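You operate a simulated robot arm through the tools that you are given. There is no shell and no other tool.

The job below is to be done with a simulated robot arm. You get a single attempt, and the scene is never put back.

## Task
Swap the glow plug for the fan plug and start the fan.
Fine: fan socket off before the plugs move, glow plug into its holder, socket on last.

The check looks at the end state, three seconds after you hand in, the way a careful person would. Anything else that was tipped, shoved, dropped, spilled or broken makes it a failure.

## Robot
A 7-joint arm with a fingered hand, fixed in place. Base frame: the origin is at the foot of the arm, x ahead of it, y to its left, z up. Units: mm, rad, N and s.
Its first joint turns from -2.897 to 2.897 rad. Payload 4.7 kg.
Tool frame: the origin (TCP) lies between the finger pads and is the grasp point; the fingertips stand 36 mm ahead of it; z points along the fingers, y is the line along which they close. Largest opening 120 mm; the body of the gripper starts 42 mm behind the TCP. The gripper is a hand of 5 fingers: y runs from the thumb to the fingers, the wrist lies at [-18, -122, -210] in the tool frame, and closing takes about 1.5 s.
Orientation is told as [roll, pitch, yaw] about the base's x, y, z axes, in that order, counted from this pose: with the fingers straight down and the wrist toward the robot, the tool's x, y and z point along [0, 1, 0], [1, 0, 0] and [0, 0, -1] of the base frame.

## Interface
- The arm moves only by the tool play_rows. Its argument "deltas" is a list of rows, each an object (a shift or turn left out is 0, a gripper value left out holds the last) with "translation": the shift along the base's x, y, z in units of 150 mm (1.0 is 150 mm), a list of three; "delta_rot": the turn, a rotation vector about the base's x, y, z in units of 120 degrees (1.0 is 120 degrees), a list of three; "grip": the closure, from 0 (fully open) to 1 (shut). In form: [{"translation": [dx, dy, dz], "delta_rot": [rx, ry, rz], "grip": grip}, ...]. A call has 1 to 20 rows; each row is the pose to reach, as a shift and turn from the pose commanded when the call began. A call with a number of a shift or a turn outside -1 to 1 is refused whole. A row lasts 0.2 s, in which the tool goes at most 50 mm and 0.15 rad; a call with a longer step from one row to the next is refused whole, and so is a gripper value outside its range. Where a pose cannot be reached the arm comes as near as it can. A force on the tool above 40 N (or 10 N above the force at the start of the call, whichever is more), or a blocked arm, ends the call early, and 0.2 s more pass. Each finger travels about 45 mm/s and halts on what it meets, pressing with about 32 N; the grip force reading is that of the motor and also rises with nothing between the fingers. The clock runs only during rows and for 0.2 s after the last one: add rows that repeat a pose to give the fingers time. It gives the time, the measured TCP pose, the force on the tool (base axes), the opening and the grip force at its end, in the units of the frame above (readings bear some noise), with the torque about the TCP (base axes, N m) and any sound that the robot's microphone picked up.
- Cameras (640 x 400 px; columns grow to the right, rows downward): "scene" is fixed at [394.1, 500.8, 1782]; the picture's right is [-0.82, -0.57, 0.00], its down [-0.44, 0.63, -0.65] and it looks along [0.37, -0.53, -0.76] (base axes); focal length 321 px, centre (320, 200). "wrist" rides on the gripper at [72, -91, -143] in the tool frame; the picture's right is [-0.80, 0.28, -0.53], its down [-0.53, -0.73, 0.42] and it looks along [-0.27, 0.62, 0.74] (tool axes); focal length 234 px, centre (320, 200).
- get_image(camera): a new picture of that camera. The clock stands still meanwhile.
- set_grasp(shape): the hand has 5 fingers and takes this shape, open, in about a second: jaw (thumb against the fingers, like two jaws); tri (thumb and two fingers); tip (a fingertip pinch); poke (one finger out to press); point (the index stretched); flat (the hand flat); cup (the hand cupped); fist (a fist). The gripper value then closes the fingers along that shape, each until it touches; the sizes above hold for jaw. It gives what a move gives, with no picture.
- probe_pixels(camera, pixels): for up to 12 pixels [column, row] of the newest picture of that camera ("zoom" is the newest enlarged one), the place [x, y, z] in the base frame of the surface seen there, good to about 2 mm, but the place of the scene camera against the robot may be out by one fixed shift of up to 12 mm in any direction. The clock stands still meanwhile.
- inspect(camera, box): a new picture of the part [left, top, right, bottom] of that camera's present view, enlarged. The clock stands still meanwhile.
- job_done(): hands the job in; it is judged then, once.

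Unless the task says otherwise, let go and move clear before handing in.

The tools are called after "Emit:" by a JSON object that holds its "api" and its "payload". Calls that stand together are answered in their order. play_rows: Moves the arm, as the interface text tells. Its arguments: {"type":"object","properties":{"deltas":{"type":"array"}},"required":["deltas"]} The other tools are called the same way: set_grasp (shape) gives the hand a shape; get_image (camera) takes a picture; probe_pixels (camera, pixels) gives the place of the surface under pixels of a picture; inspect (camera, box) takes an enlarged picture of a part of a camera's view; job_done () hands the job in.

At the start:

```text
time_s: 0.0
ee_pos: [325.6, -396.0, 1349.7]
ee_rot: [0.001, 0.001, 0.001]
contact_force: [0.2, 0.6, -0.1]
ft_torque: [0.04, 0.0, 0.01]
width: 119.6
gripper_force: 0.0
shape: jaw
```

scene: 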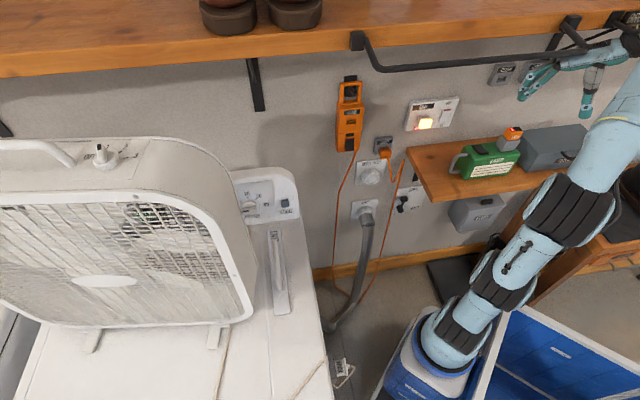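
wrist: 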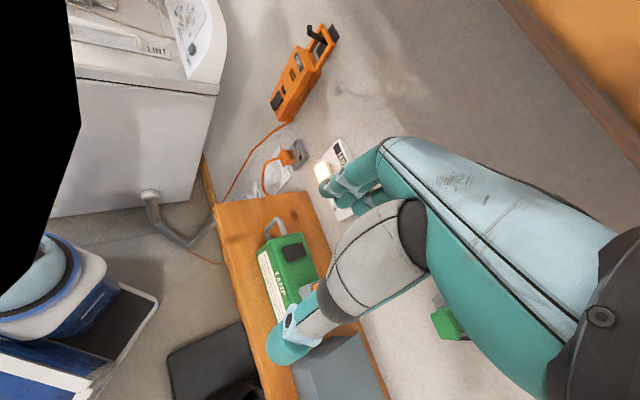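

The scene shows a wall with a double socket holding a lit plug around (425,122), an orange device at (350,120) and other sockets. I'll enlarge these areas before moving.

Emit:
{"api": "inspect", "payload": {"camera": "scene", "box": [320, 60, 480, 160]}}

Emit:
{"api": "inspect", "payload": {"camera": "scene", "box": [320, 140, 480, 240]}}

Emit:
{"api": "inspect", "payload": {"camera": "scene", "box": [200, 280, 392, 400]}}

Emit:
{"api": "inspect", "payload": {"camera": "scene", "box": [440, 50, 640, 175]}}

Emit:
{"api": "inspect", "payload": {"camera": "wrist", "box": [230, 100, 390, 200]}}

```text
4.00 times, centred on (400, 110) of scene
```

zoom: 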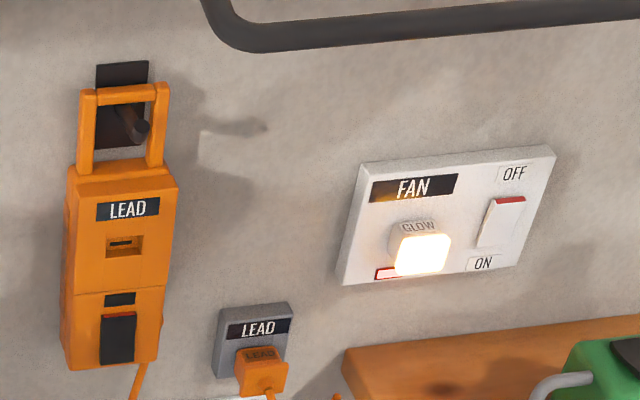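

```text
4.00 times, centred on (400, 190) of scene
```

zoom: 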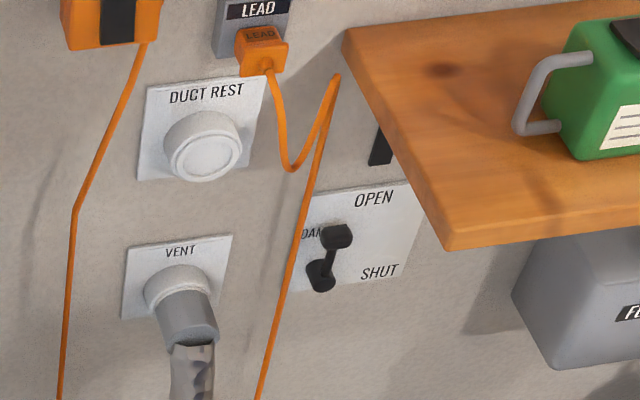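

```text
3.33 times, centred on (296, 340) of scene
```

zoom: 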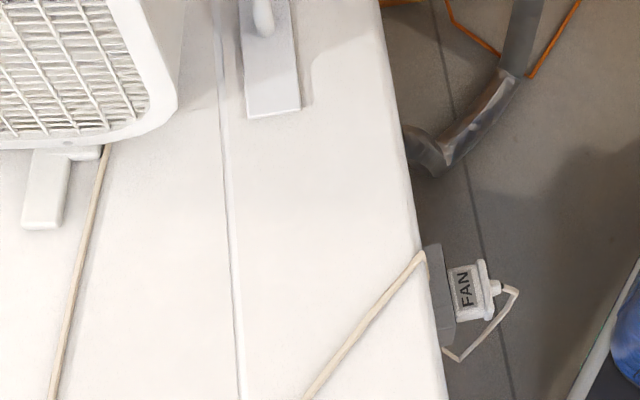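

```text
3.20 times, centred on (540, 112) of scene
```

zoom: 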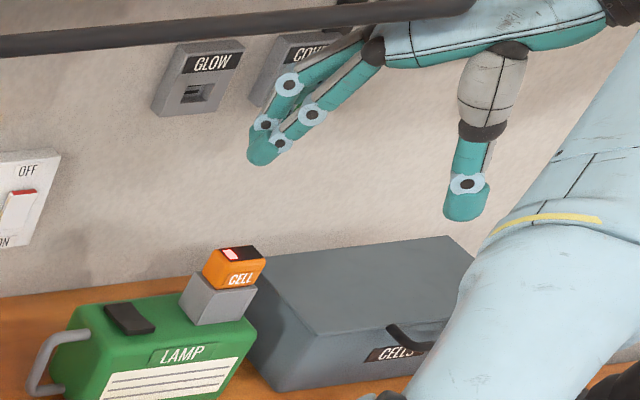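

```text
4.00 times, centred on (310, 150) of wrist
```

zoom: 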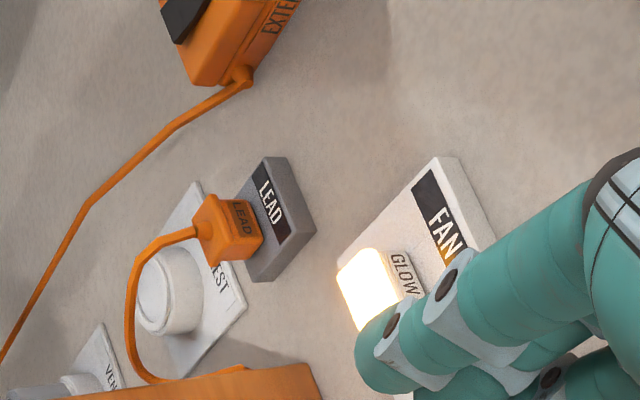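

The fan socket holds the glow plug, with a rocker (OFF above, ON below). The fan plug sits in a holder on the machine's side near (343,370), and the glow holder is on the wall at (503,74). I'll locate all of these.

Emit:
{"api": "inspect", "payload": {"camera": "scene", "box": [60, 125, 140, 175]}}

Emit:
{"api": "inspect", "payload": {"camera": "scene", "box": [310, 350, 374, 390]}}

Emit:
{"api": "inspect", "payload": {"camera": "scene", "box": [200, 160, 328, 240]}}

Emit:
{"api": "inspect", "payload": {"camera": "scene", "box": [400, 90, 464, 130]}}

Emit:
{"api": "probe_pixels", "payload": {"camera": "zoom", "pixels": [[100, 170], [60, 300], [570, 40], [300, 30], [520, 330], [390, 175], [200, 250], [230, 300], [180, 210], [510, 240], [475, 180], [450, 325]]}}

Emit:
{"api": "inspect", "payload": {"camera": "scene", "box": [480, 55, 544, 95]}}

Emit:
{"api": "probe_pixels", "payload": {"camera": "zoom", "pixels": [[100, 250], [240, 290], [150, 100], [330, 130], [220, 200], [250, 100], [300, 100], [160, 30], [50, 50]]}}

```text
8.00 times, centred on (100, 150) of scene
```

zoom: 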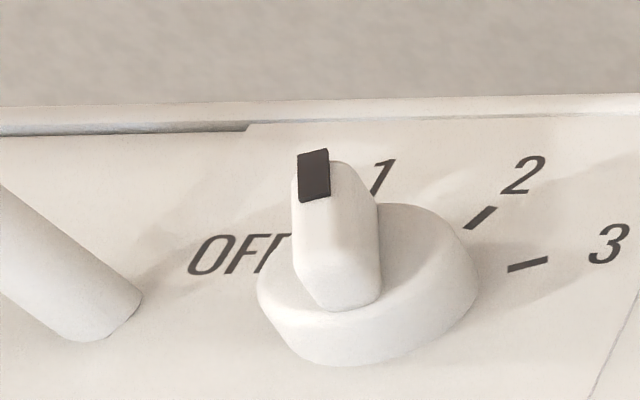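

```text
10.00 times, centred on (342, 370) of scene
```

zoom: 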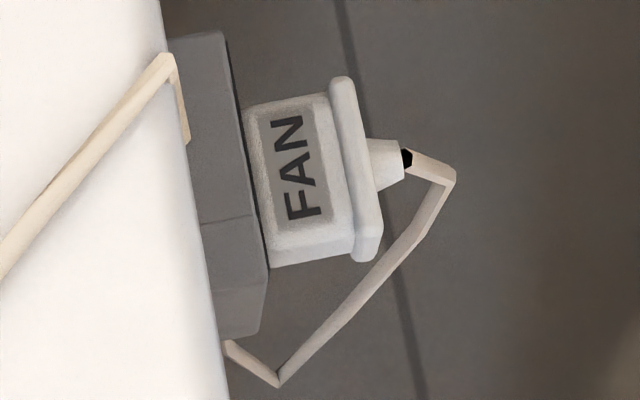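

```text
5.00 times, centred on (264, 200) of scene
```

zoom: 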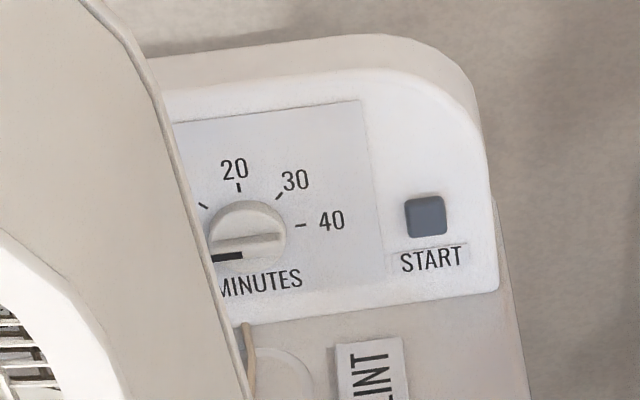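

```text
10.00 times, centred on (432, 110) of scene
```

zoom: 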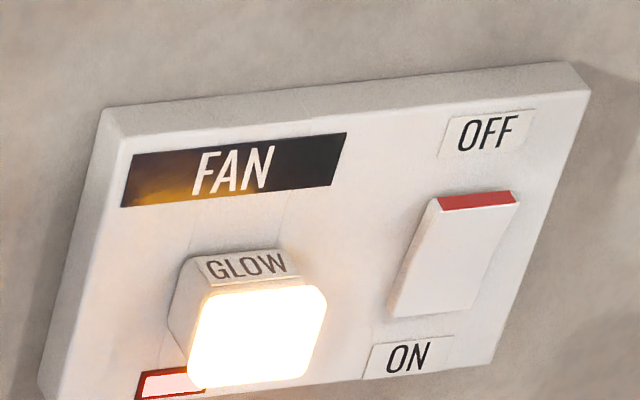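

```text
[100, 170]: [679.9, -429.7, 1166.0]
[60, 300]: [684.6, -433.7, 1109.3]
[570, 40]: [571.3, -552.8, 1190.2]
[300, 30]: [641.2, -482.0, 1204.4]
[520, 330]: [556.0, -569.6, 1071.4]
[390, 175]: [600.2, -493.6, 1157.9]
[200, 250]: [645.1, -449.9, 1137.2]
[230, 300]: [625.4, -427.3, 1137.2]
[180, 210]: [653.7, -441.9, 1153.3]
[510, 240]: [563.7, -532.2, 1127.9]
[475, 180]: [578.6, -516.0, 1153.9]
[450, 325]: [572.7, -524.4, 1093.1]
```

```text
10.00 times, centred on (512, 75) of scene
```

zoom: 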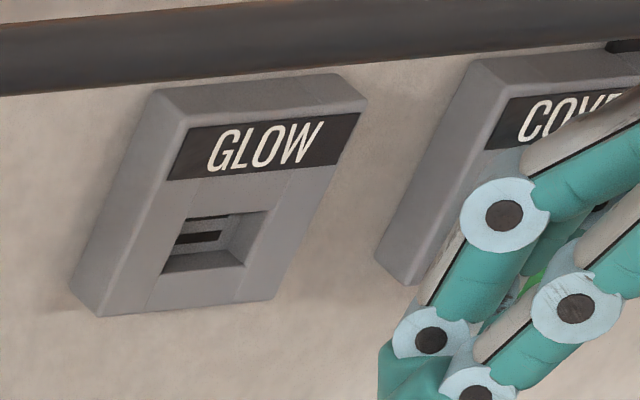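

```text
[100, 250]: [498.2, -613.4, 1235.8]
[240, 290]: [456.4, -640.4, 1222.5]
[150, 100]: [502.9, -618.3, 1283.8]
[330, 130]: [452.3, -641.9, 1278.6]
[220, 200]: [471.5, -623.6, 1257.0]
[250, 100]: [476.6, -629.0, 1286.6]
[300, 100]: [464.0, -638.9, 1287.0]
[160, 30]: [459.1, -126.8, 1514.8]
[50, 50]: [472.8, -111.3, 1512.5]
```

The fan's knob is clearest near (100,150), and I need to know whether it points at 1 or OFF. I'll probe the wall to get its true geometry, because the first readings don't agree with each other.

Emit:
{"api": "get_image", "payload": {"camera": "scene"}}

Emit:
{"api": "probe_pixels", "payload": {"camera": "scene", "pixels": [[290, 120], [320, 160], [325, 100], [380, 90], [400, 120], [410, 90], [470, 130], [480, 100], [300, 150], [200, 110], [100, 100], [390, 110]]}}

Emit:
{"api": "probe_pixels", "payload": {"camera": "scene", "pixels": [[335, 370], [342, 365], [347, 365], [352, 366], [330, 365], [322, 350], [310, 300], [300, 250], [375, 145], [345, 135], [440, 150], [520, 170]]}}

Emit:
{"api": "inspect", "payload": {"camera": "scene", "box": [400, 90, 464, 130]}}

Emit:
{"api": "probe_pixels", "payload": {"camera": "zoom", "pixels": [[115, 150], [80, 340], [570, 100], [400, 160], [360, 250], [300, 210], [190, 290], [210, 340], [300, 340], [480, 200], [450, 250], [430, 305]]}}

Emit:
{"api": "probe_pixels", "payload": {"camera": "zoom", "pixels": [[245, 265], [210, 300], [270, 300], [320, 300], [240, 375], [310, 355], [200, 265], [280, 265], [475, 290], [415, 290], [510, 350], [40, 390]]}}

```text
taken
```

scene: 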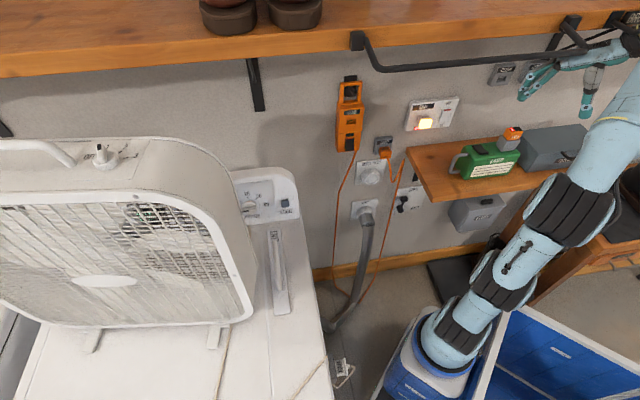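

```text
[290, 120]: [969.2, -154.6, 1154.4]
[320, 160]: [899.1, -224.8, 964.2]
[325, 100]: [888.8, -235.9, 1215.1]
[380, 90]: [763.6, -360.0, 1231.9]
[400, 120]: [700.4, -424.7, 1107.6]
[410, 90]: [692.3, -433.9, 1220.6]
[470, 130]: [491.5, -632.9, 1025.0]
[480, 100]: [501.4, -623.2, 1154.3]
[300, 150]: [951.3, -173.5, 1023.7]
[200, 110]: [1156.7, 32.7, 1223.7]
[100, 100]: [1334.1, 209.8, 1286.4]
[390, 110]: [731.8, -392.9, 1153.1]
```

```text
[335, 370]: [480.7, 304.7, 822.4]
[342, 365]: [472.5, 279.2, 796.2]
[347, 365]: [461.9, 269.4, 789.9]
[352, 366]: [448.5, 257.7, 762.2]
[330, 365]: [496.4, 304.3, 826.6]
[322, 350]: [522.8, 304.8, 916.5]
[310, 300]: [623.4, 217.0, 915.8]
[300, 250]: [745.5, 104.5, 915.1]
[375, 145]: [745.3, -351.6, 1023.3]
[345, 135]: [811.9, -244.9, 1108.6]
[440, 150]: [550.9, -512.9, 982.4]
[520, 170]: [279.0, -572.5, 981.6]
```

```text
10.00 times, centred on (432, 110) of scene
```

zoom: 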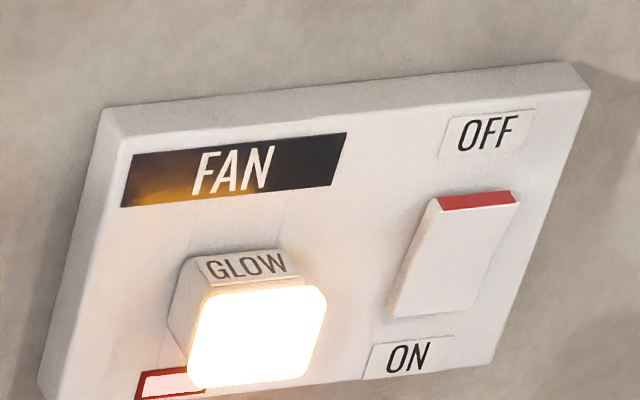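

```text
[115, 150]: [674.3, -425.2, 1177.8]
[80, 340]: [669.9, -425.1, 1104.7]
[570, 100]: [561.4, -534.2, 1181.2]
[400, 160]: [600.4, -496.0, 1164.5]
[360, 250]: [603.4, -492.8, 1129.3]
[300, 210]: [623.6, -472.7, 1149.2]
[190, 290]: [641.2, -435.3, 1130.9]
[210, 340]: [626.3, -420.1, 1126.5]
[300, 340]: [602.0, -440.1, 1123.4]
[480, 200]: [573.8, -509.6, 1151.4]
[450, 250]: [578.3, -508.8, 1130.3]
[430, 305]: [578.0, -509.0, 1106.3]
```

```text
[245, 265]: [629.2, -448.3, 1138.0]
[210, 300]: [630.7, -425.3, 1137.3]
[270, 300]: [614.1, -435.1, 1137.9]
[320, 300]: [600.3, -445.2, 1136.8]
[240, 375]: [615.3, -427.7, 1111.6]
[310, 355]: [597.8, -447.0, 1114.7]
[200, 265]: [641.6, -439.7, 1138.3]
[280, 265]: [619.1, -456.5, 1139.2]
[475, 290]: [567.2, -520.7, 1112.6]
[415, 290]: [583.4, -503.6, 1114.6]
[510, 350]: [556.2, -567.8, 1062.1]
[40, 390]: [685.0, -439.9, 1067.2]
```

The wall plane is x−y≈1125, and the FAN panel face is at about 1096. The glow plug sticks out about 37 mm, and the rocker's top stands proud, which means it's ON. I'll back away from the wall and yaw 45° so the hand lines up with the wall, then check the view.

Emit:
{"api": "play_rows", "payload": {"deltas": [{"translation": [0.08, 0.06, -0.1], "delta_rot": [0, 0, 0.06]}, {"translation": [0.2, 0.15, -0.25], "delta_rot": [0, 0, 0.12]}, {"translation": [0.35, 0.3, -0.4], "delta_rot": [0, 0, 0.18]}, {"translation": [0.5, 0.42, -0.55], "delta_rot": [0, 0, 0.24]}, {"translation": [0.6, 0.52, -0.7], "delta_rot": [0, 0, 0.3]}, {"translation": [0.7, 0.58, -0.75], "delta_rot": [0, 0, 0.36]}, {"translation": [0.76, 0.62, -0.75], "delta_rot": [0, 0, 0.375]}, {"translation": [0.76, 0.62, -0.75], "delta_rot": [0, 0, 0.375]}]}}

Emit:
{"api": "get_image", "payload": {"camera": "scene"}}

Emit:
{"api": "get_image", "payload": {"camera": "wrist"}}

```text
time_s: 1.3
ee_pos: [515.1, -297.7, 1213.2]
ee_rot: [0.022, 0.068, 0.673]
contact_force: [-1.4, 3.2, 0.4]
ft_torque: [-0.31, -0.23, 0.05]
width: 119.9
gripper_force: 0.0
shape: jaw
out of reach, approached as far as the arm can: row 1, 2
stopped in row 6: the arm was blocked; the commanded pose is now the measured one
```

```text
taken
```

scene: 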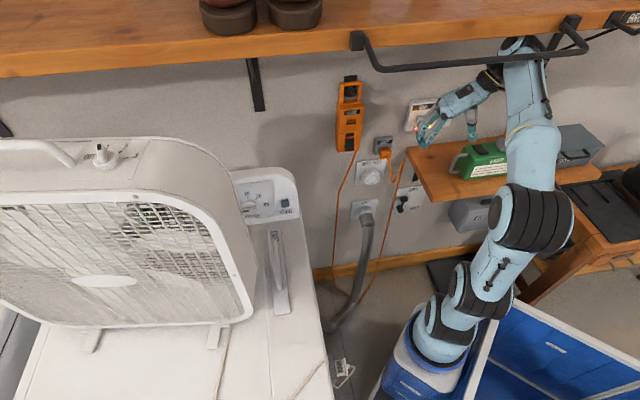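

```text
taken
```

wrist: 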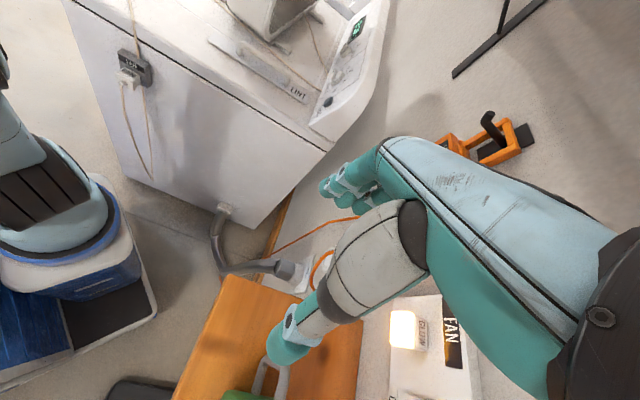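

The arm was blocked partway, and the picture shows its upper joint up against the rail and shelf near (520,45). I'll map the rail and shelf in 3D before moving again.

Emit:
{"api": "probe_pixels", "payload": {"camera": "scene", "pixels": [[362, 45], [378, 67], [430, 67], [480, 62], [570, 25], [585, 42], [300, 62], [450, 32], [100, 70], [600, 8], [524, 45], [530, 70]]}}

Emit:
{"api": "inspect", "payload": {"camera": "scene", "box": [440, 0, 640, 125]}}

Emit:
{"api": "probe_pixels", "payload": {"camera": "zoom", "pixels": [[270, 160], [340, 180], [180, 240], [280, 300], [250, 130], [300, 130], [170, 280], [60, 60], [420, 60], [150, 300], [330, 300], [90, 350]]}}

```text
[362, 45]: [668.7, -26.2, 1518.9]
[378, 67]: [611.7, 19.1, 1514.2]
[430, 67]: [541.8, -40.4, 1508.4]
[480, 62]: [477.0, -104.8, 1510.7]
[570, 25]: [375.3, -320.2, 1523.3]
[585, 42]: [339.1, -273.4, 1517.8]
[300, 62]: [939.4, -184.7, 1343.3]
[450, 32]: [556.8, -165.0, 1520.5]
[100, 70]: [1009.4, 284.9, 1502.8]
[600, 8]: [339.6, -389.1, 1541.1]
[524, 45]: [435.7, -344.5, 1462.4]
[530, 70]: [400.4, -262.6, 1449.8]
```

```text
3.20 times, centred on (540, 62) of scene
```

zoom: 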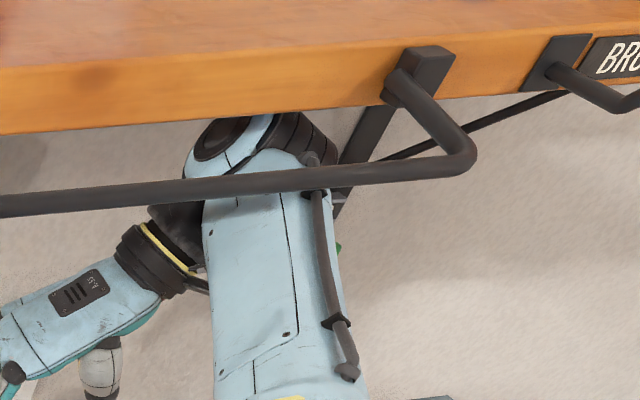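

```text
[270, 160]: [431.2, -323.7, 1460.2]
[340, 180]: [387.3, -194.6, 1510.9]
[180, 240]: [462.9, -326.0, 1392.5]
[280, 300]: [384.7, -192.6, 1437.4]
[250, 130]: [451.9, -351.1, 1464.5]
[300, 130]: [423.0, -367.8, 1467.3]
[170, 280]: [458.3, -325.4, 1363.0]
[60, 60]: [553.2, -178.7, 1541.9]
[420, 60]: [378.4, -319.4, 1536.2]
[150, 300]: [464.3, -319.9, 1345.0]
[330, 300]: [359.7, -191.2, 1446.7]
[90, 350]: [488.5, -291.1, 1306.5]
```

The shelf underside is at about z 1500 and the rail at about z 1510, 380 mm off the wall, so the wrist has to stay low. I'll move the hand down and away from the wall first, then tilt it so the fingers point at the wall.

Emit:
{"api": "play_rows", "payload": {"deltas": [{"translation": [-0.03, 0.03, -0.15]}, {"translation": [-0.1, 0.1, -0.3]}, {"translation": [-0.2, 0.2, -0.45]}, {"translation": [-0.3, 0.3, -0.5]}, {"translation": [-0.4, 0.4, -0.5]}, {"translation": [-0.4, 0.4, -0.5]}]}}

Emit:
{"api": "get_image", "payload": {"camera": "scene"}}

```text
time_s: 2.7
ee_pos: [409.0, -241.7, 1149.5]
ee_rot: [0.003, 0.04, 0.665]
contact_force: [-0.1, -0.4, 0.7]
ft_torque: [0.01, -0.01, 0.01]
width: 119.6
gripper_force: 0.0
shape: jaw
```

```text
taken
```

scene: 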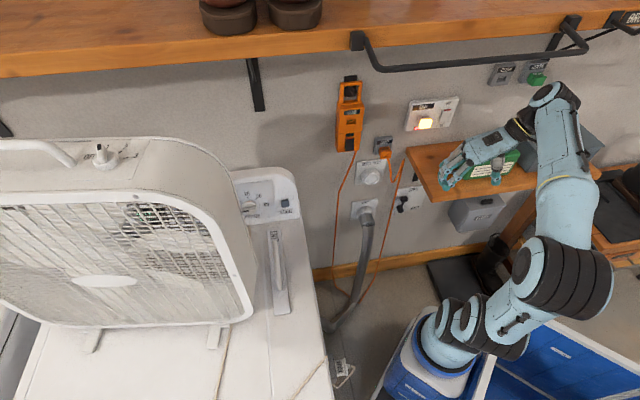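

The hand is now free, but x reads about 46 mm off what I commanded. I'll hold still to see whether that's lag.

Emit:
{"api": "play_rows", "payload": {"deltas": [{"translation": [0, 0, 0]}, {"translation": [0, 0, 0]}, {"translation": [0, 0, 0]}]}}

Emit:
{"api": "get_image", "payload": {"camera": "wrist"}}

Emit:
{"api": "inspect", "payload": {"camera": "scene", "box": [480, 50, 576, 110]}}

```text
time_s: 3.5
ee_pos: [408.7, -243.0, 1148.9]
ee_rot: [0.002, 0.04, 0.665]
contact_force: [0.2, 0.5, 0.4]
ft_torque: [0.03, -0.02, -0.02]
width: 119.9
gripper_force: 0.0
shape: jaw
```

```text
taken
```

wrist: 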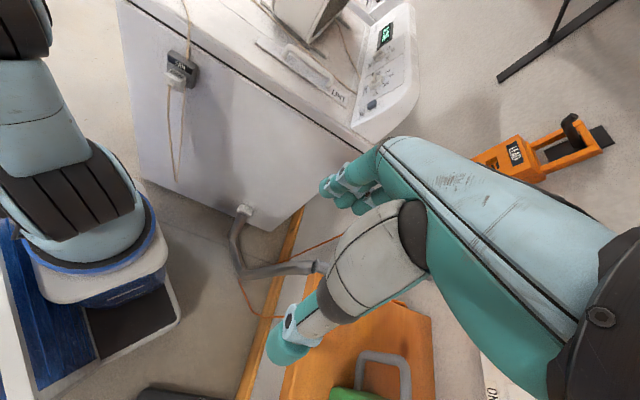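

```text
6.67 times, centred on (528, 80) of scene
```

zoom: 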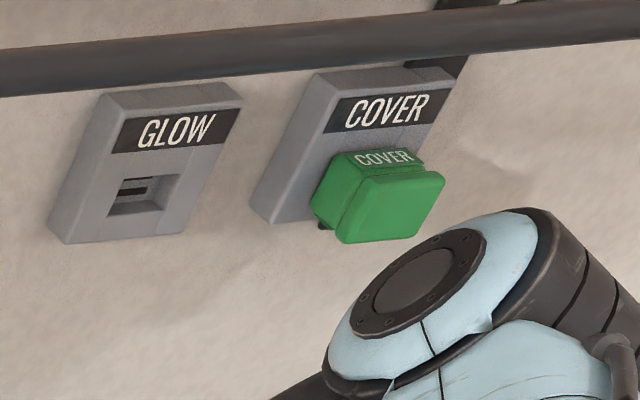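

The reading is steady, so I'll trust the measured pose. Next I'll square the yaw to 45° and tilt the fingers 45° toward the wall, moving slightly closer to it.

Emit:
{"api": "play_rows", "payload": {"deltas": [{"delta_rot": [0.012, -0.015, 0.0575]}, {"translation": [0.02, -0.02, 0.0], "delta_rot": [0.012, -0.015, 0.0575]}]}}

Emit:
{"api": "play_rows", "payload": {"deltas": [{"translation": [0.05, -0.05, 0], "delta_rot": [-0.045, -0.045, 0]}, {"translation": [0.12, -0.12, 0.03], "delta_rot": [-0.09, -0.09, 0]}, {"translation": [0.19, -0.19, 0.06], "delta_rot": [-0.135, -0.135, 0]}, {"translation": [0.26, -0.26, 0.1], "delta_rot": [-0.18, -0.18, 0]}, {"translation": [0.33, -0.33, 0.12], "delta_rot": [-0.225, -0.225, 0]}, {"translation": [0.4, -0.4, 0.15], "delta_rot": [-0.265, -0.265, 0]}, {"translation": [0.4, -0.4, 0.15], "delta_rot": [-0.265, -0.265, 0]}]}}

Emit:
{"api": "get_image", "payload": {"camera": "scene"}}

Emit:
{"api": "get_image", "payload": {"camera": "wrist"}}

```text
time_s: 4.1
ee_pos: [411.2, -246.3, 1149.4]
ee_rot: [0.001, 0.001, 0.785]
contact_force: [-0.3, -1.2, 0.6]
ft_torque: [-0.03, -0.02, -0.01]
width: 119.6
gripper_force: 0.0
shape: jaw
```

```text
time_s: 5.7
ee_pos: [471.8, -306.8, 1171.9]
ee_rot: [-0.788, 0.0, 0.784]
contact_force: [0.3, 0.2, -0.4]
ft_torque: [0.03, -0.02, 0.0]
width: 120.3
gripper_force: 0.0
shape: jaw
```

```text
taken
```

scene: 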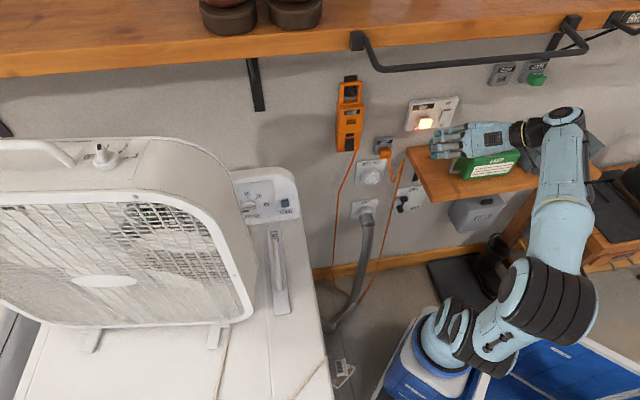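

```text
taken
```

wrist: 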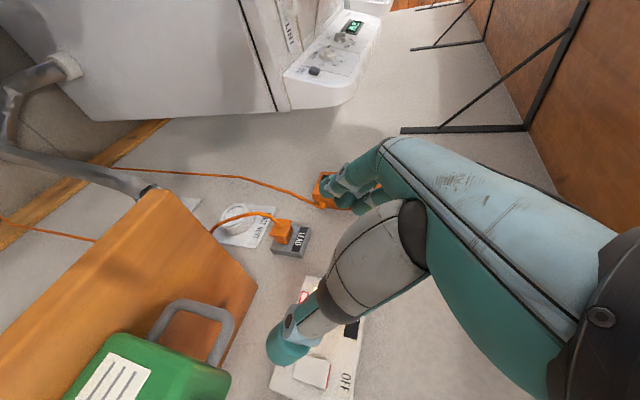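

Tracking is exact now, with roll −0.788 and yaw 0.784. The wrist view shows the rocker at (312,372) and the OFF label at (347,378), so I'll probe them with this accurate camera.

Emit:
{"api": "inspect", "payload": {"camera": "wrist", "box": [240, 270, 400, 370]}}

Emit:
{"api": "inspect", "payload": {"camera": "wrist", "box": [240, 300, 400, 400]}}

Emit:
{"api": "probe_pixels", "payload": {"camera": "wrist", "pixels": [[312, 372], [300, 368], [325, 378], [350, 365], [345, 350], [300, 390], [318, 362], [303, 383], [410, 340], [250, 180], [303, 297], [280, 335]]}}

```text
4.00 times, centred on (320, 320) of wrist
```

zoom: 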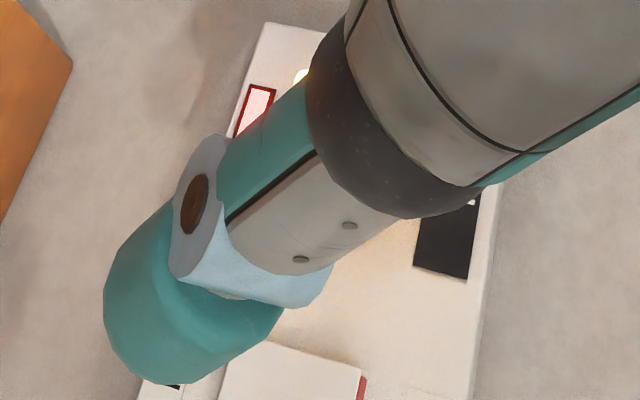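

```text
4.00 times, centred on (320, 350) of wrist
```

zoom: 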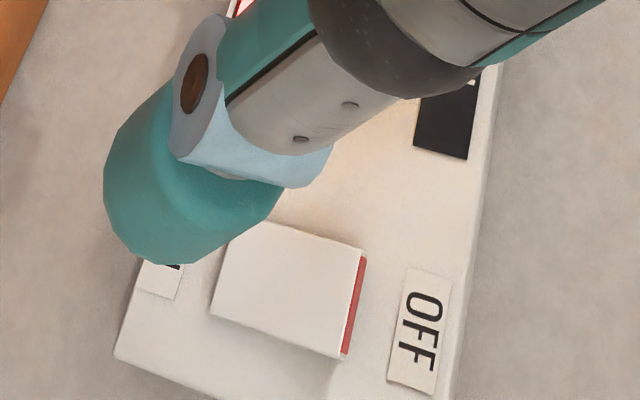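

```text
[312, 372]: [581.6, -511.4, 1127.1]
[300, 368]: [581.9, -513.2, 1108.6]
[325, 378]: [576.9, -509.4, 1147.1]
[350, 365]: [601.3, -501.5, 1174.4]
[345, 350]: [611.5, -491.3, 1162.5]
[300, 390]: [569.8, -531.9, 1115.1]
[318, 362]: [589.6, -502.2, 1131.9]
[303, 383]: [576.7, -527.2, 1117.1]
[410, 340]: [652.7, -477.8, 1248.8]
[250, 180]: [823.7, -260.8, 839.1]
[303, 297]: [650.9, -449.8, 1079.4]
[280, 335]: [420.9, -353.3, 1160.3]
```

The panel face reads x−y≈1102. The rocker spans z 1105–1151 and t 36–62 (t is the distance along the wall), with its top end 11 mm proud, so it's ON. I'll switch to the poke shape and find where the fingertip sits.

Emit:
{"api": "set_grasp", "payload": {"shape": "poke"}}

Emit:
{"api": "get_image", "payload": {"camera": "wrist"}}

Emit:
{"api": "inspect", "payload": {"camera": "scene", "box": [400, 90, 560, 190]}}

```text
time_s: 6.6
ee_pos: [471.5, -305.8, 1173.1]
ee_rot: [-0.785, 0.001, 0.786]
contact_force: [-0.4, -0.3, 0.4]
ft_torque: [0.0, 0.0, 0.01]
width: 0.1
gripper_force: 0.2
shape: poke
```

```text
taken
```

wrist: 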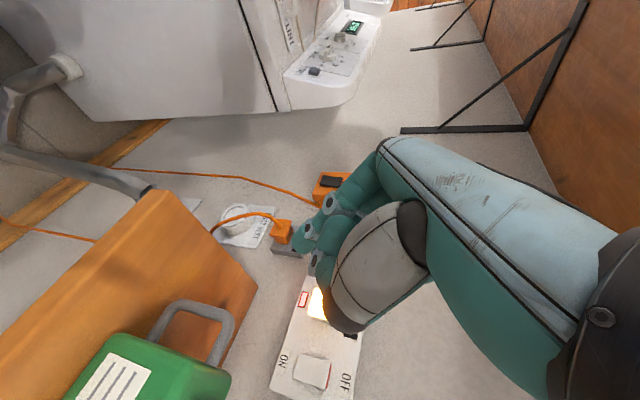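

```text
4.00 times, centred on (480, 140) of scene
```

zoom: 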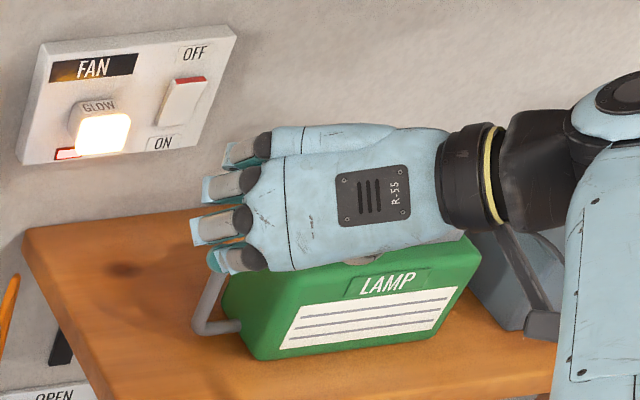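

In poke, the fingers are curled, with a fingertip near (300,245) in the wrist view. I'll zoom in to see which finger does the pressing.

Emit:
{"api": "inspect", "payload": {"camera": "wrist", "box": [256, 160, 416, 260]}}

Emit:
{"api": "inspect", "payload": {"camera": "wrist", "box": [240, 190, 400, 290]}}

Emit:
{"api": "probe_pixels", "payload": {"camera": "zoom", "pixels": [[220, 220], [250, 170], [290, 130], [300, 290], [330, 230], [380, 160], [380, 70], [440, 250], [350, 380], [420, 540], [240, 240], [440, 370]]}}

```text
4.00 times, centred on (336, 210) of wrist
```

zoom: 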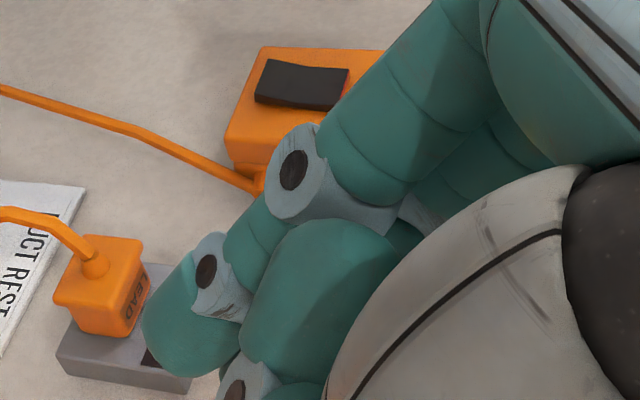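

```text
4.00 times, centred on (320, 240) of wrist
```

zoom: 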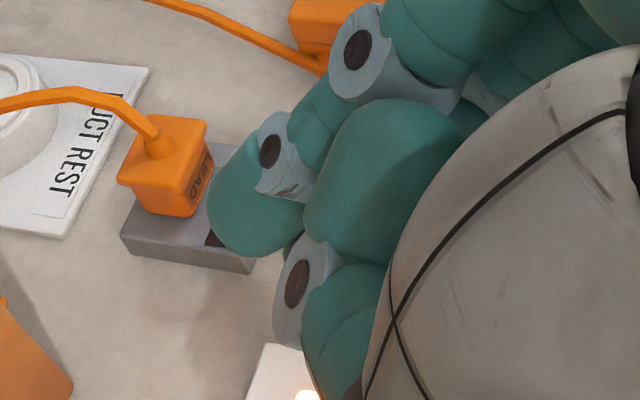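

```text
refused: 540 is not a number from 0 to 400
```

Emit:
{"api": "probe_pixels", "payload": {"camera": "zoom", "pixels": [[220, 220], [250, 170], [290, 130], [300, 290], [330, 230], [380, 160], [380, 70], [345, 360], [240, 240], [240, 200], [260, 240], [280, 300]]}}

```text
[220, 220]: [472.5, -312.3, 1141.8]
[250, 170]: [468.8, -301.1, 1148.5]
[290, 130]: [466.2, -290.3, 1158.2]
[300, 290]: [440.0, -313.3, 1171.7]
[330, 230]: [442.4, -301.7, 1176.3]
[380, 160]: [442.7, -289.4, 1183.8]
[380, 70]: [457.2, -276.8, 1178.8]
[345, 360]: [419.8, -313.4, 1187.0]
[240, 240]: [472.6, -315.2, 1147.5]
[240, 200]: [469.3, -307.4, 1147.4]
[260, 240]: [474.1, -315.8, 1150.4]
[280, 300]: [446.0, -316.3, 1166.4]
```

The poke fingertip sits roughly at tool (+10, −5, +30), pointing along tool z. Before pressing at 90° tilt, I'll check how high the lamp and cell stand below the hand.

Emit:
{"api": "inspect", "payload": {"camera": "scene", "box": [400, 90, 560, 190]}}

Emit:
{"api": "probe_pixels", "payload": {"camera": "scene", "pixels": [[460, 160], [490, 165], [510, 170], [450, 172], [515, 158], [430, 195], [410, 150]]}}

Emit:
{"api": "get_image", "payload": {"camera": "wrist"}}

Emit:
{"api": "probe_pixels", "payload": {"camera": "wrist", "pixels": [[200, 305], [150, 340], [100, 350], [210, 370], [170, 395], [260, 285], [20, 360], [155, 190]]}}

```text
4.00 times, centred on (480, 140) of scene
```

zoom: 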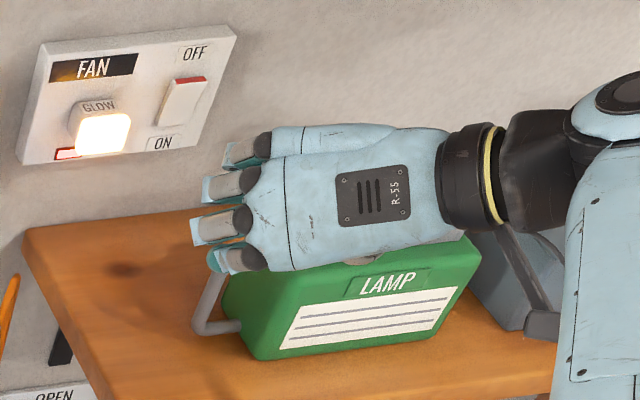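

```text
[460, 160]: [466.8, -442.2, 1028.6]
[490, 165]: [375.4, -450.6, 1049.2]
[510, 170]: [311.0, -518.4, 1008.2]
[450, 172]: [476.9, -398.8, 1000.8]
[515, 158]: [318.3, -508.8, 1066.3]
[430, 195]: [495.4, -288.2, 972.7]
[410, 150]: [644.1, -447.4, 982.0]
```

```text
taken
```

wrist: 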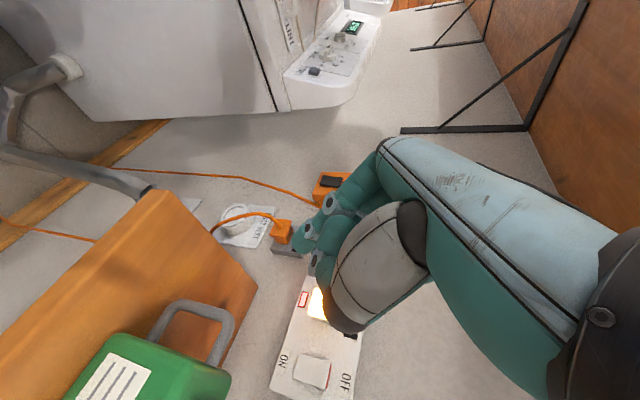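

```text
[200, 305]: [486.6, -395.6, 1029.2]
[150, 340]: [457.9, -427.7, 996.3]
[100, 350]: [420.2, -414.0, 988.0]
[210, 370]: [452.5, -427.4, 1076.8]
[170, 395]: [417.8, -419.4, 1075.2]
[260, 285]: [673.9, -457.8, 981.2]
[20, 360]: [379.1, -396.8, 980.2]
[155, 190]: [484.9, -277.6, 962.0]
```

The lamp top is at about z 1077, but the CELL on its grey base is hidden behind the hand and may stand higher. I'll shift the hand left along the wall to expose and measure it.

Emit:
{"api": "play_rows", "payload": {"deltas": [{"translation": [0.15, 0.15, 0.05]}, {"translation": [0.3, 0.3, 0.1]}, {"translation": [0.45, 0.45, 0.15]}, {"translation": [0.55, 0.55, 0.15]}, {"translation": [0.55, 0.55, 0.15]}]}}

Emit:
{"api": "get_image", "payload": {"camera": "scene"}}

Emit:
{"api": "inspect", "payload": {"camera": "scene", "box": [432, 90, 592, 190]}}

Emit:
{"api": "get_image", "payload": {"camera": "wrist"}}

```text
time_s: 7.8
ee_pos: [555.2, -223.4, 1194.8]
ee_rot: [-0.787, -0.001, 0.785]
contact_force: [0.0, 0.7, 0.3]
ft_torque: [-0.01, 0.0, 0.03]
width: 0.0
gripper_force: 0.0
shape: poke
```

```text
taken
```

scene: 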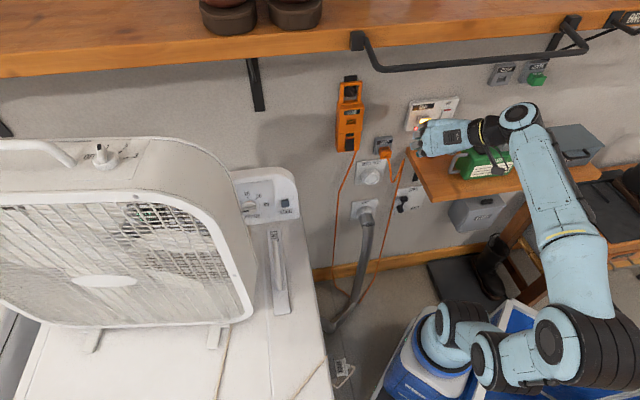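

```text
4.00 times, centred on (512, 140) of scene
```

zoom: 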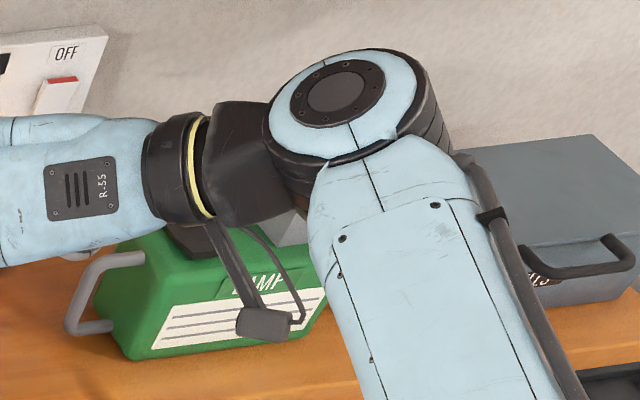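

```text
taken
```

wrist: 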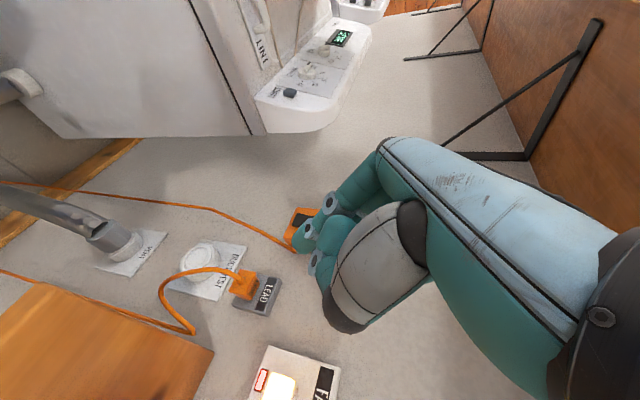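

The black bracket on the wrist is the camera mount, and it would foul the lamp at 90° tilt. I'll use 65° instead, then bring the fingertip about 40 mm in front of the rocker's top end.

Emit:
{"api": "play_rows", "payload": {"deltas": [{"translation": [-0.05, -0.15, 0], "delta_rot": [-0.04, -0.04, 0]}, {"translation": [-0.1, -0.35, 0], "delta_rot": [-0.08, -0.08, 0]}, {"translation": [-0.12, -0.55, 0], "delta_rot": [-0.118, -0.118, 0]}, {"translation": [-0.136, -0.75, 0], "delta_rot": [-0.118, -0.118, 0]}, {"translation": [-0.136, -0.9, -0.1], "delta_rot": [-0.118, -0.118, 0]}, {"translation": [-0.136, -0.95, -0.15], "delta_rot": [-0.118, -0.118, 0]}, {"translation": [-0.136, -0.95, -0.15], "delta_rot": [-0.118, -0.118, 0]}]}}

Emit:
{"api": "get_image", "payload": {"camera": "wrist"}}

Emit:
{"api": "get_image", "payload": {"camera": "scene"}}

```text
time_s: 9.4
ee_pos: [533.4, -365.1, 1172.1]
ee_rot: [-1.136, 0.0, 0.785]
contact_force: [0.2, 0.1, 0.4]
ft_torque: [0.0, -0.01, 0.02]
width: 0.1
gripper_force: 0.0
shape: poke
```

```text
taken
```

wrist: 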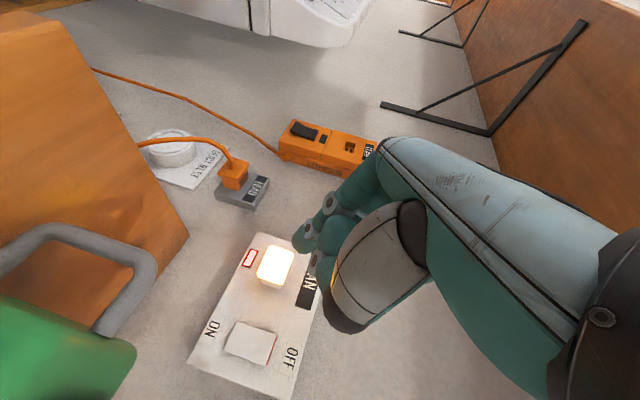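

```text
taken
```

scene: 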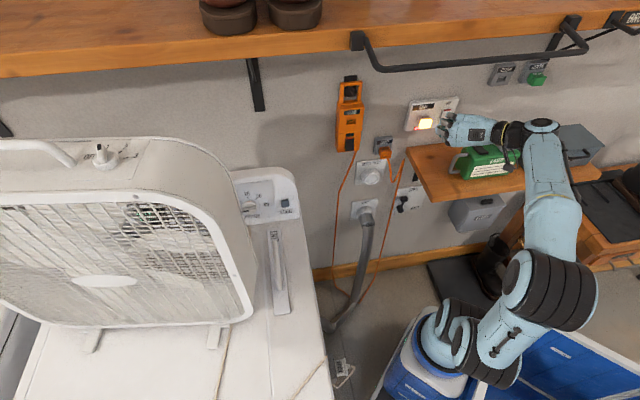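

The wrist camera now sees the whole socket: plug at (276,265), rocker at (250,342). I'll measure everything here accurately.

Emit:
{"api": "inspect", "payload": {"camera": "wrist", "box": [180, 225, 340, 325]}}

Emit:
{"api": "probe_pixels", "payload": {"camera": "zoom", "pixels": [[350, 120], [430, 120], [320, 210], [390, 230], [370, 180], [470, 110], [450, 180], [400, 260], [250, 150], [300, 60], [400, 330], [320, 300]]}}

Emit:
{"api": "inspect", "payload": {"camera": "wrist", "box": [180, 300, 340, 400]}}

Emit:
{"api": "probe_pixels", "payload": {"camera": "zoom", "pixels": [[230, 110], [375, 140], [190, 200], [345, 250], [280, 180], [200, 160], [350, 200], [365, 150], [300, 120], [260, 230], [400, 250], [100, 190]]}}

Emit:
{"api": "inspect", "payload": {"camera": "wrist", "box": [270, 170, 430, 270]}}

Emit:
{"api": "probe_pixels", "payload": {"camera": "zoom", "pixels": [[110, 290], [130, 310], [160, 330], [100, 260], [150, 270], [200, 200], [180, 320], [200, 380], [240, 330], [230, 120], [180, 360]]}}

```text
4.00 times, centred on (260, 275) of wrist
```

zoom: 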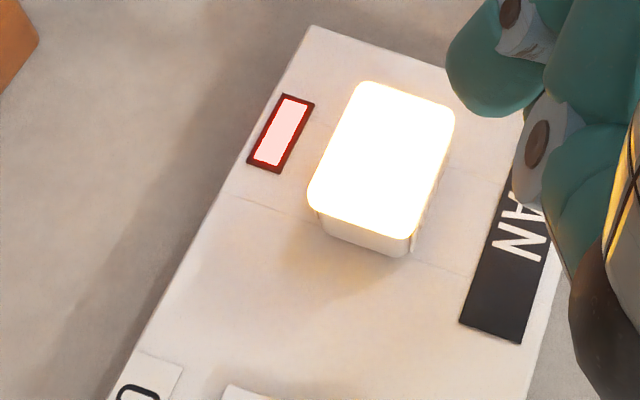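

```text
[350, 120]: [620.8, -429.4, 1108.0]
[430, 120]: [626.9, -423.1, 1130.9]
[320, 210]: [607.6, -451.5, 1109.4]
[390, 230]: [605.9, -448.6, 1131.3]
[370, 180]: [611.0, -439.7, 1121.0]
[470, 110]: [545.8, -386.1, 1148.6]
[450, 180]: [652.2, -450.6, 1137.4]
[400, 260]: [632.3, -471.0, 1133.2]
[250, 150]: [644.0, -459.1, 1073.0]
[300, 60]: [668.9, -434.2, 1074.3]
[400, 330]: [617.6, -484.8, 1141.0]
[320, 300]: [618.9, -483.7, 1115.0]
```

```text
4.00 times, centred on (260, 350) of wrist
```

zoom: 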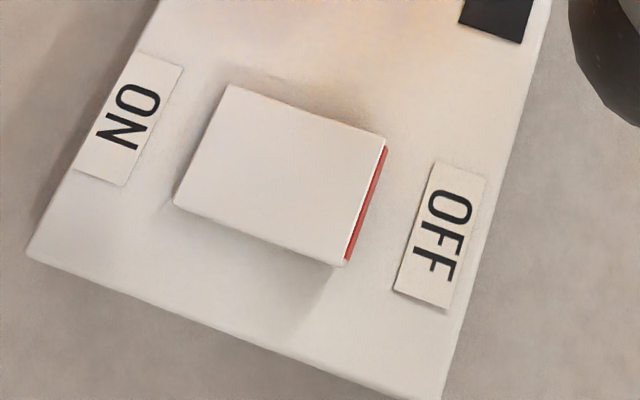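

```text
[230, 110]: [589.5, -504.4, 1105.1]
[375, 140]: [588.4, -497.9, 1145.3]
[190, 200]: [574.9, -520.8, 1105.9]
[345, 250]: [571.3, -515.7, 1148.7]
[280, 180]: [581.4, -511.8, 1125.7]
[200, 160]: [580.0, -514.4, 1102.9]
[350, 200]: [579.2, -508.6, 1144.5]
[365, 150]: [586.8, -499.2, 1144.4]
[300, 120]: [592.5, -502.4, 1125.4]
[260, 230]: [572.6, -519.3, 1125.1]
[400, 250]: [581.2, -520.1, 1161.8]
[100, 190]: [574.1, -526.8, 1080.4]
```

```text
4.00 times, centred on (350, 220) of wrist
```

zoom: 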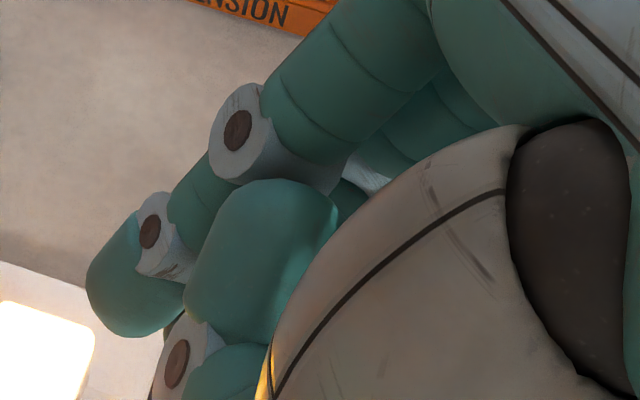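

```text
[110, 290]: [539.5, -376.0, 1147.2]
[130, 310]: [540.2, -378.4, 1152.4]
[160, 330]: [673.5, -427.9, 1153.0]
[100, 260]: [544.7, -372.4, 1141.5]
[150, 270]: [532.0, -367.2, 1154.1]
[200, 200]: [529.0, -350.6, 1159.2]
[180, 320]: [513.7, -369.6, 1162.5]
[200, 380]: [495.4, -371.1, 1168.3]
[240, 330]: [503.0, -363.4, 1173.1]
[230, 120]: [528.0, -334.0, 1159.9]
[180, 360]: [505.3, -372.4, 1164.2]
```

The rocker's top end is at t≈51.5, z up to 1151. The poke tip is about 22 mm ahead of the TCP toward the wall and 23 mm below it. I'll line up in front of the rocker's top.

Emit:
{"api": "play_rows", "payload": {"deltas": [{"translation": [-0.15, -0.15, 0]}, {"translation": [-0.2, -0.3, -0.02]}, {"translation": [-0.1, -0.5, -0.024]}, {"translation": [-0.013, -0.623, -0.024]}, {"translation": [-0.013, -0.623, -0.024]}]}}

Emit:
{"api": "get_image", "payload": {"camera": "wrist"}}

Emit:
{"api": "inspect", "payload": {"camera": "wrist", "box": [220, 180, 380, 280]}}

Emit:
{"api": "inspect", "payload": {"camera": "scene", "box": [400, 80, 528, 160]}}

```text
time_s: 10.6
ee_pos: [532.2, -459.6, 1169.5]
ee_rot: [-1.135, 0.0, 0.784]
contact_force: [-0.2, 0.9, -0.2]
ft_torque: [0.01, 0.01, -0.01]
width: 0.0
gripper_force: 0.1
shape: poke
```

```text
taken
```

wrist: 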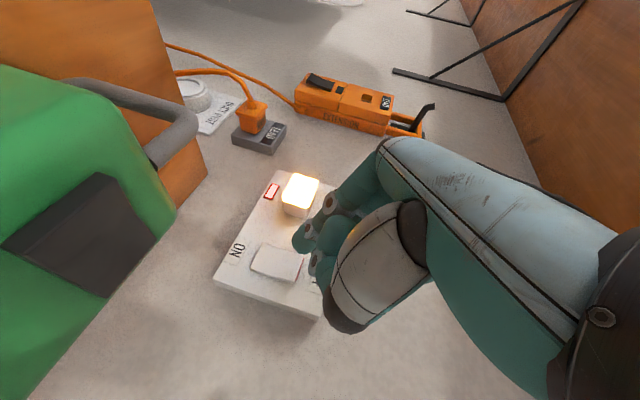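

```text
4.00 times, centred on (300, 230) of wrist
```

zoom: 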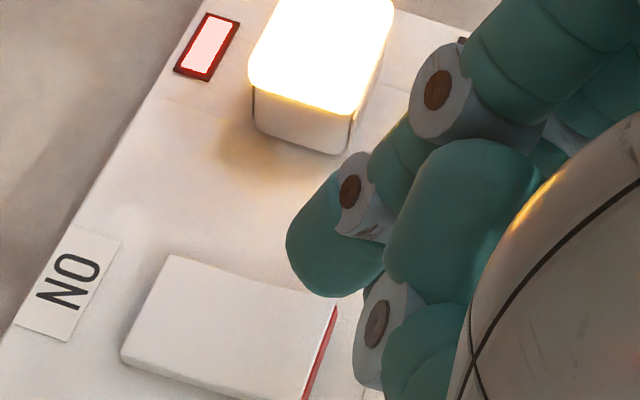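

```text
5.00 times, centred on (464, 120) of scene
```

zoom: 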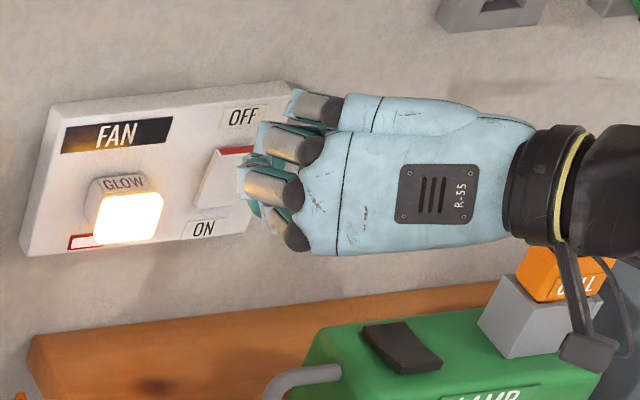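

The CELL is visible at about (560,275) in the zoom, behind the camera mount at (590,345). I'll check the clearance between them before moving forward.

Emit:
{"api": "probe_pixels", "payload": {"camera": "zoom", "pixels": [[540, 255], [530, 280], [555, 290], [510, 330], [585, 350], [575, 300], [400, 340], [600, 300], [560, 260], [300, 110], [245, 180], [285, 150]]}}

Emit:
{"api": "get_image", "payload": {"camera": "wrist"}}

Emit:
{"api": "probe_pixels", "payload": {"camera": "wrist", "pixels": [[296, 240], [300, 250], [293, 235], [310, 255], [305, 225], [298, 245], [120, 230], [170, 200]]}}

```text
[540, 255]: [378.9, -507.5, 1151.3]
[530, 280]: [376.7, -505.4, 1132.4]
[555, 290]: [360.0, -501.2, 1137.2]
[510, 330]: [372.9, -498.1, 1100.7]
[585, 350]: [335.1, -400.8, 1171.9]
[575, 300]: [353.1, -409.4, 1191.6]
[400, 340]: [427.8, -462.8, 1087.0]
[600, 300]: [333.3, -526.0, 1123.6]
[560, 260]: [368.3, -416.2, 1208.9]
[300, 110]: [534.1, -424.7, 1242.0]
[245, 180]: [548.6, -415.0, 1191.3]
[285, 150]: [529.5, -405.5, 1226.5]
```

```text
taken
```

wrist: 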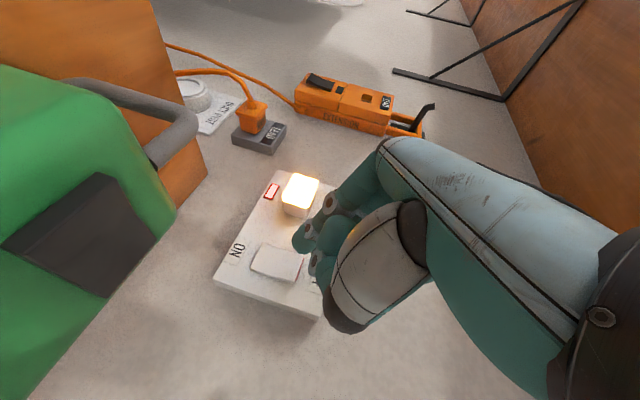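

```text
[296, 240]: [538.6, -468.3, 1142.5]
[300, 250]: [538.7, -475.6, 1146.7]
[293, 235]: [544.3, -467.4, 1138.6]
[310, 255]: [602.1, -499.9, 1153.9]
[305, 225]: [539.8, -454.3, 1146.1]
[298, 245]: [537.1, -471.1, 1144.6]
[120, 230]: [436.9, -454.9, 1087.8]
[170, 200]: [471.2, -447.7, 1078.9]
```

The camera mount clears the cell by about 25 mm sideways, so I can go forward. The fingertip is lined up at t≈52, z≈1146, so I'll advance 35 mm and recheck.

Emit:
{"api": "play_rows", "payload": {"deltas": [{"translation": [0.06, -0.06, 0]}, {"translation": [0.12, -0.12, 0]}, {"translation": [0.165, -0.165, 0]}, {"translation": [0.165, -0.165, 0]}]}}

Emit:
{"api": "inspect", "payload": {"camera": "wrist", "box": [240, 190, 400, 290]}}

Emit:
{"api": "inspect", "payload": {"camera": "scene", "box": [400, 80, 528, 160]}}

```text
time_s: 11.6
ee_pos: [556.7, -484.4, 1167.8]
ee_rot: [-1.134, 0.001, 0.785]
contact_force: [-0.4, 0.5, -0.9]
ft_torque: [0.0, -0.02, -0.02]
width: 0.0
gripper_force: 0.1
shape: poke
```

```text
4.00 times, centred on (320, 240) of wrist
```

zoom: 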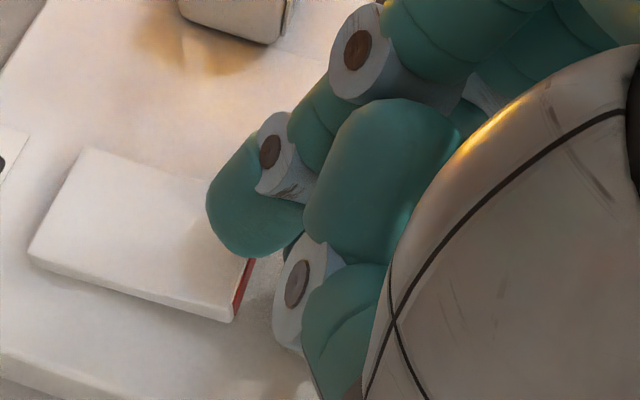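

```text
5.00 times, centred on (464, 120) of scene
```

zoom: 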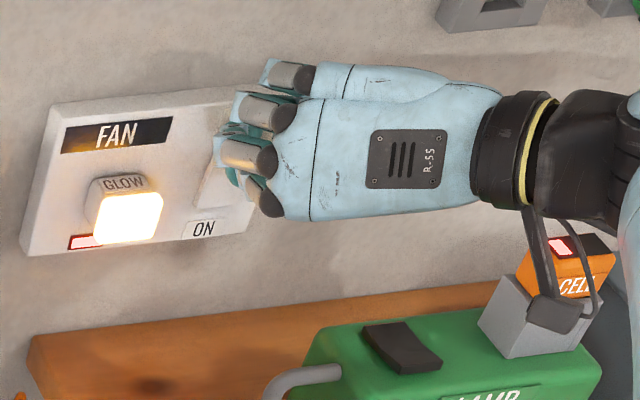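

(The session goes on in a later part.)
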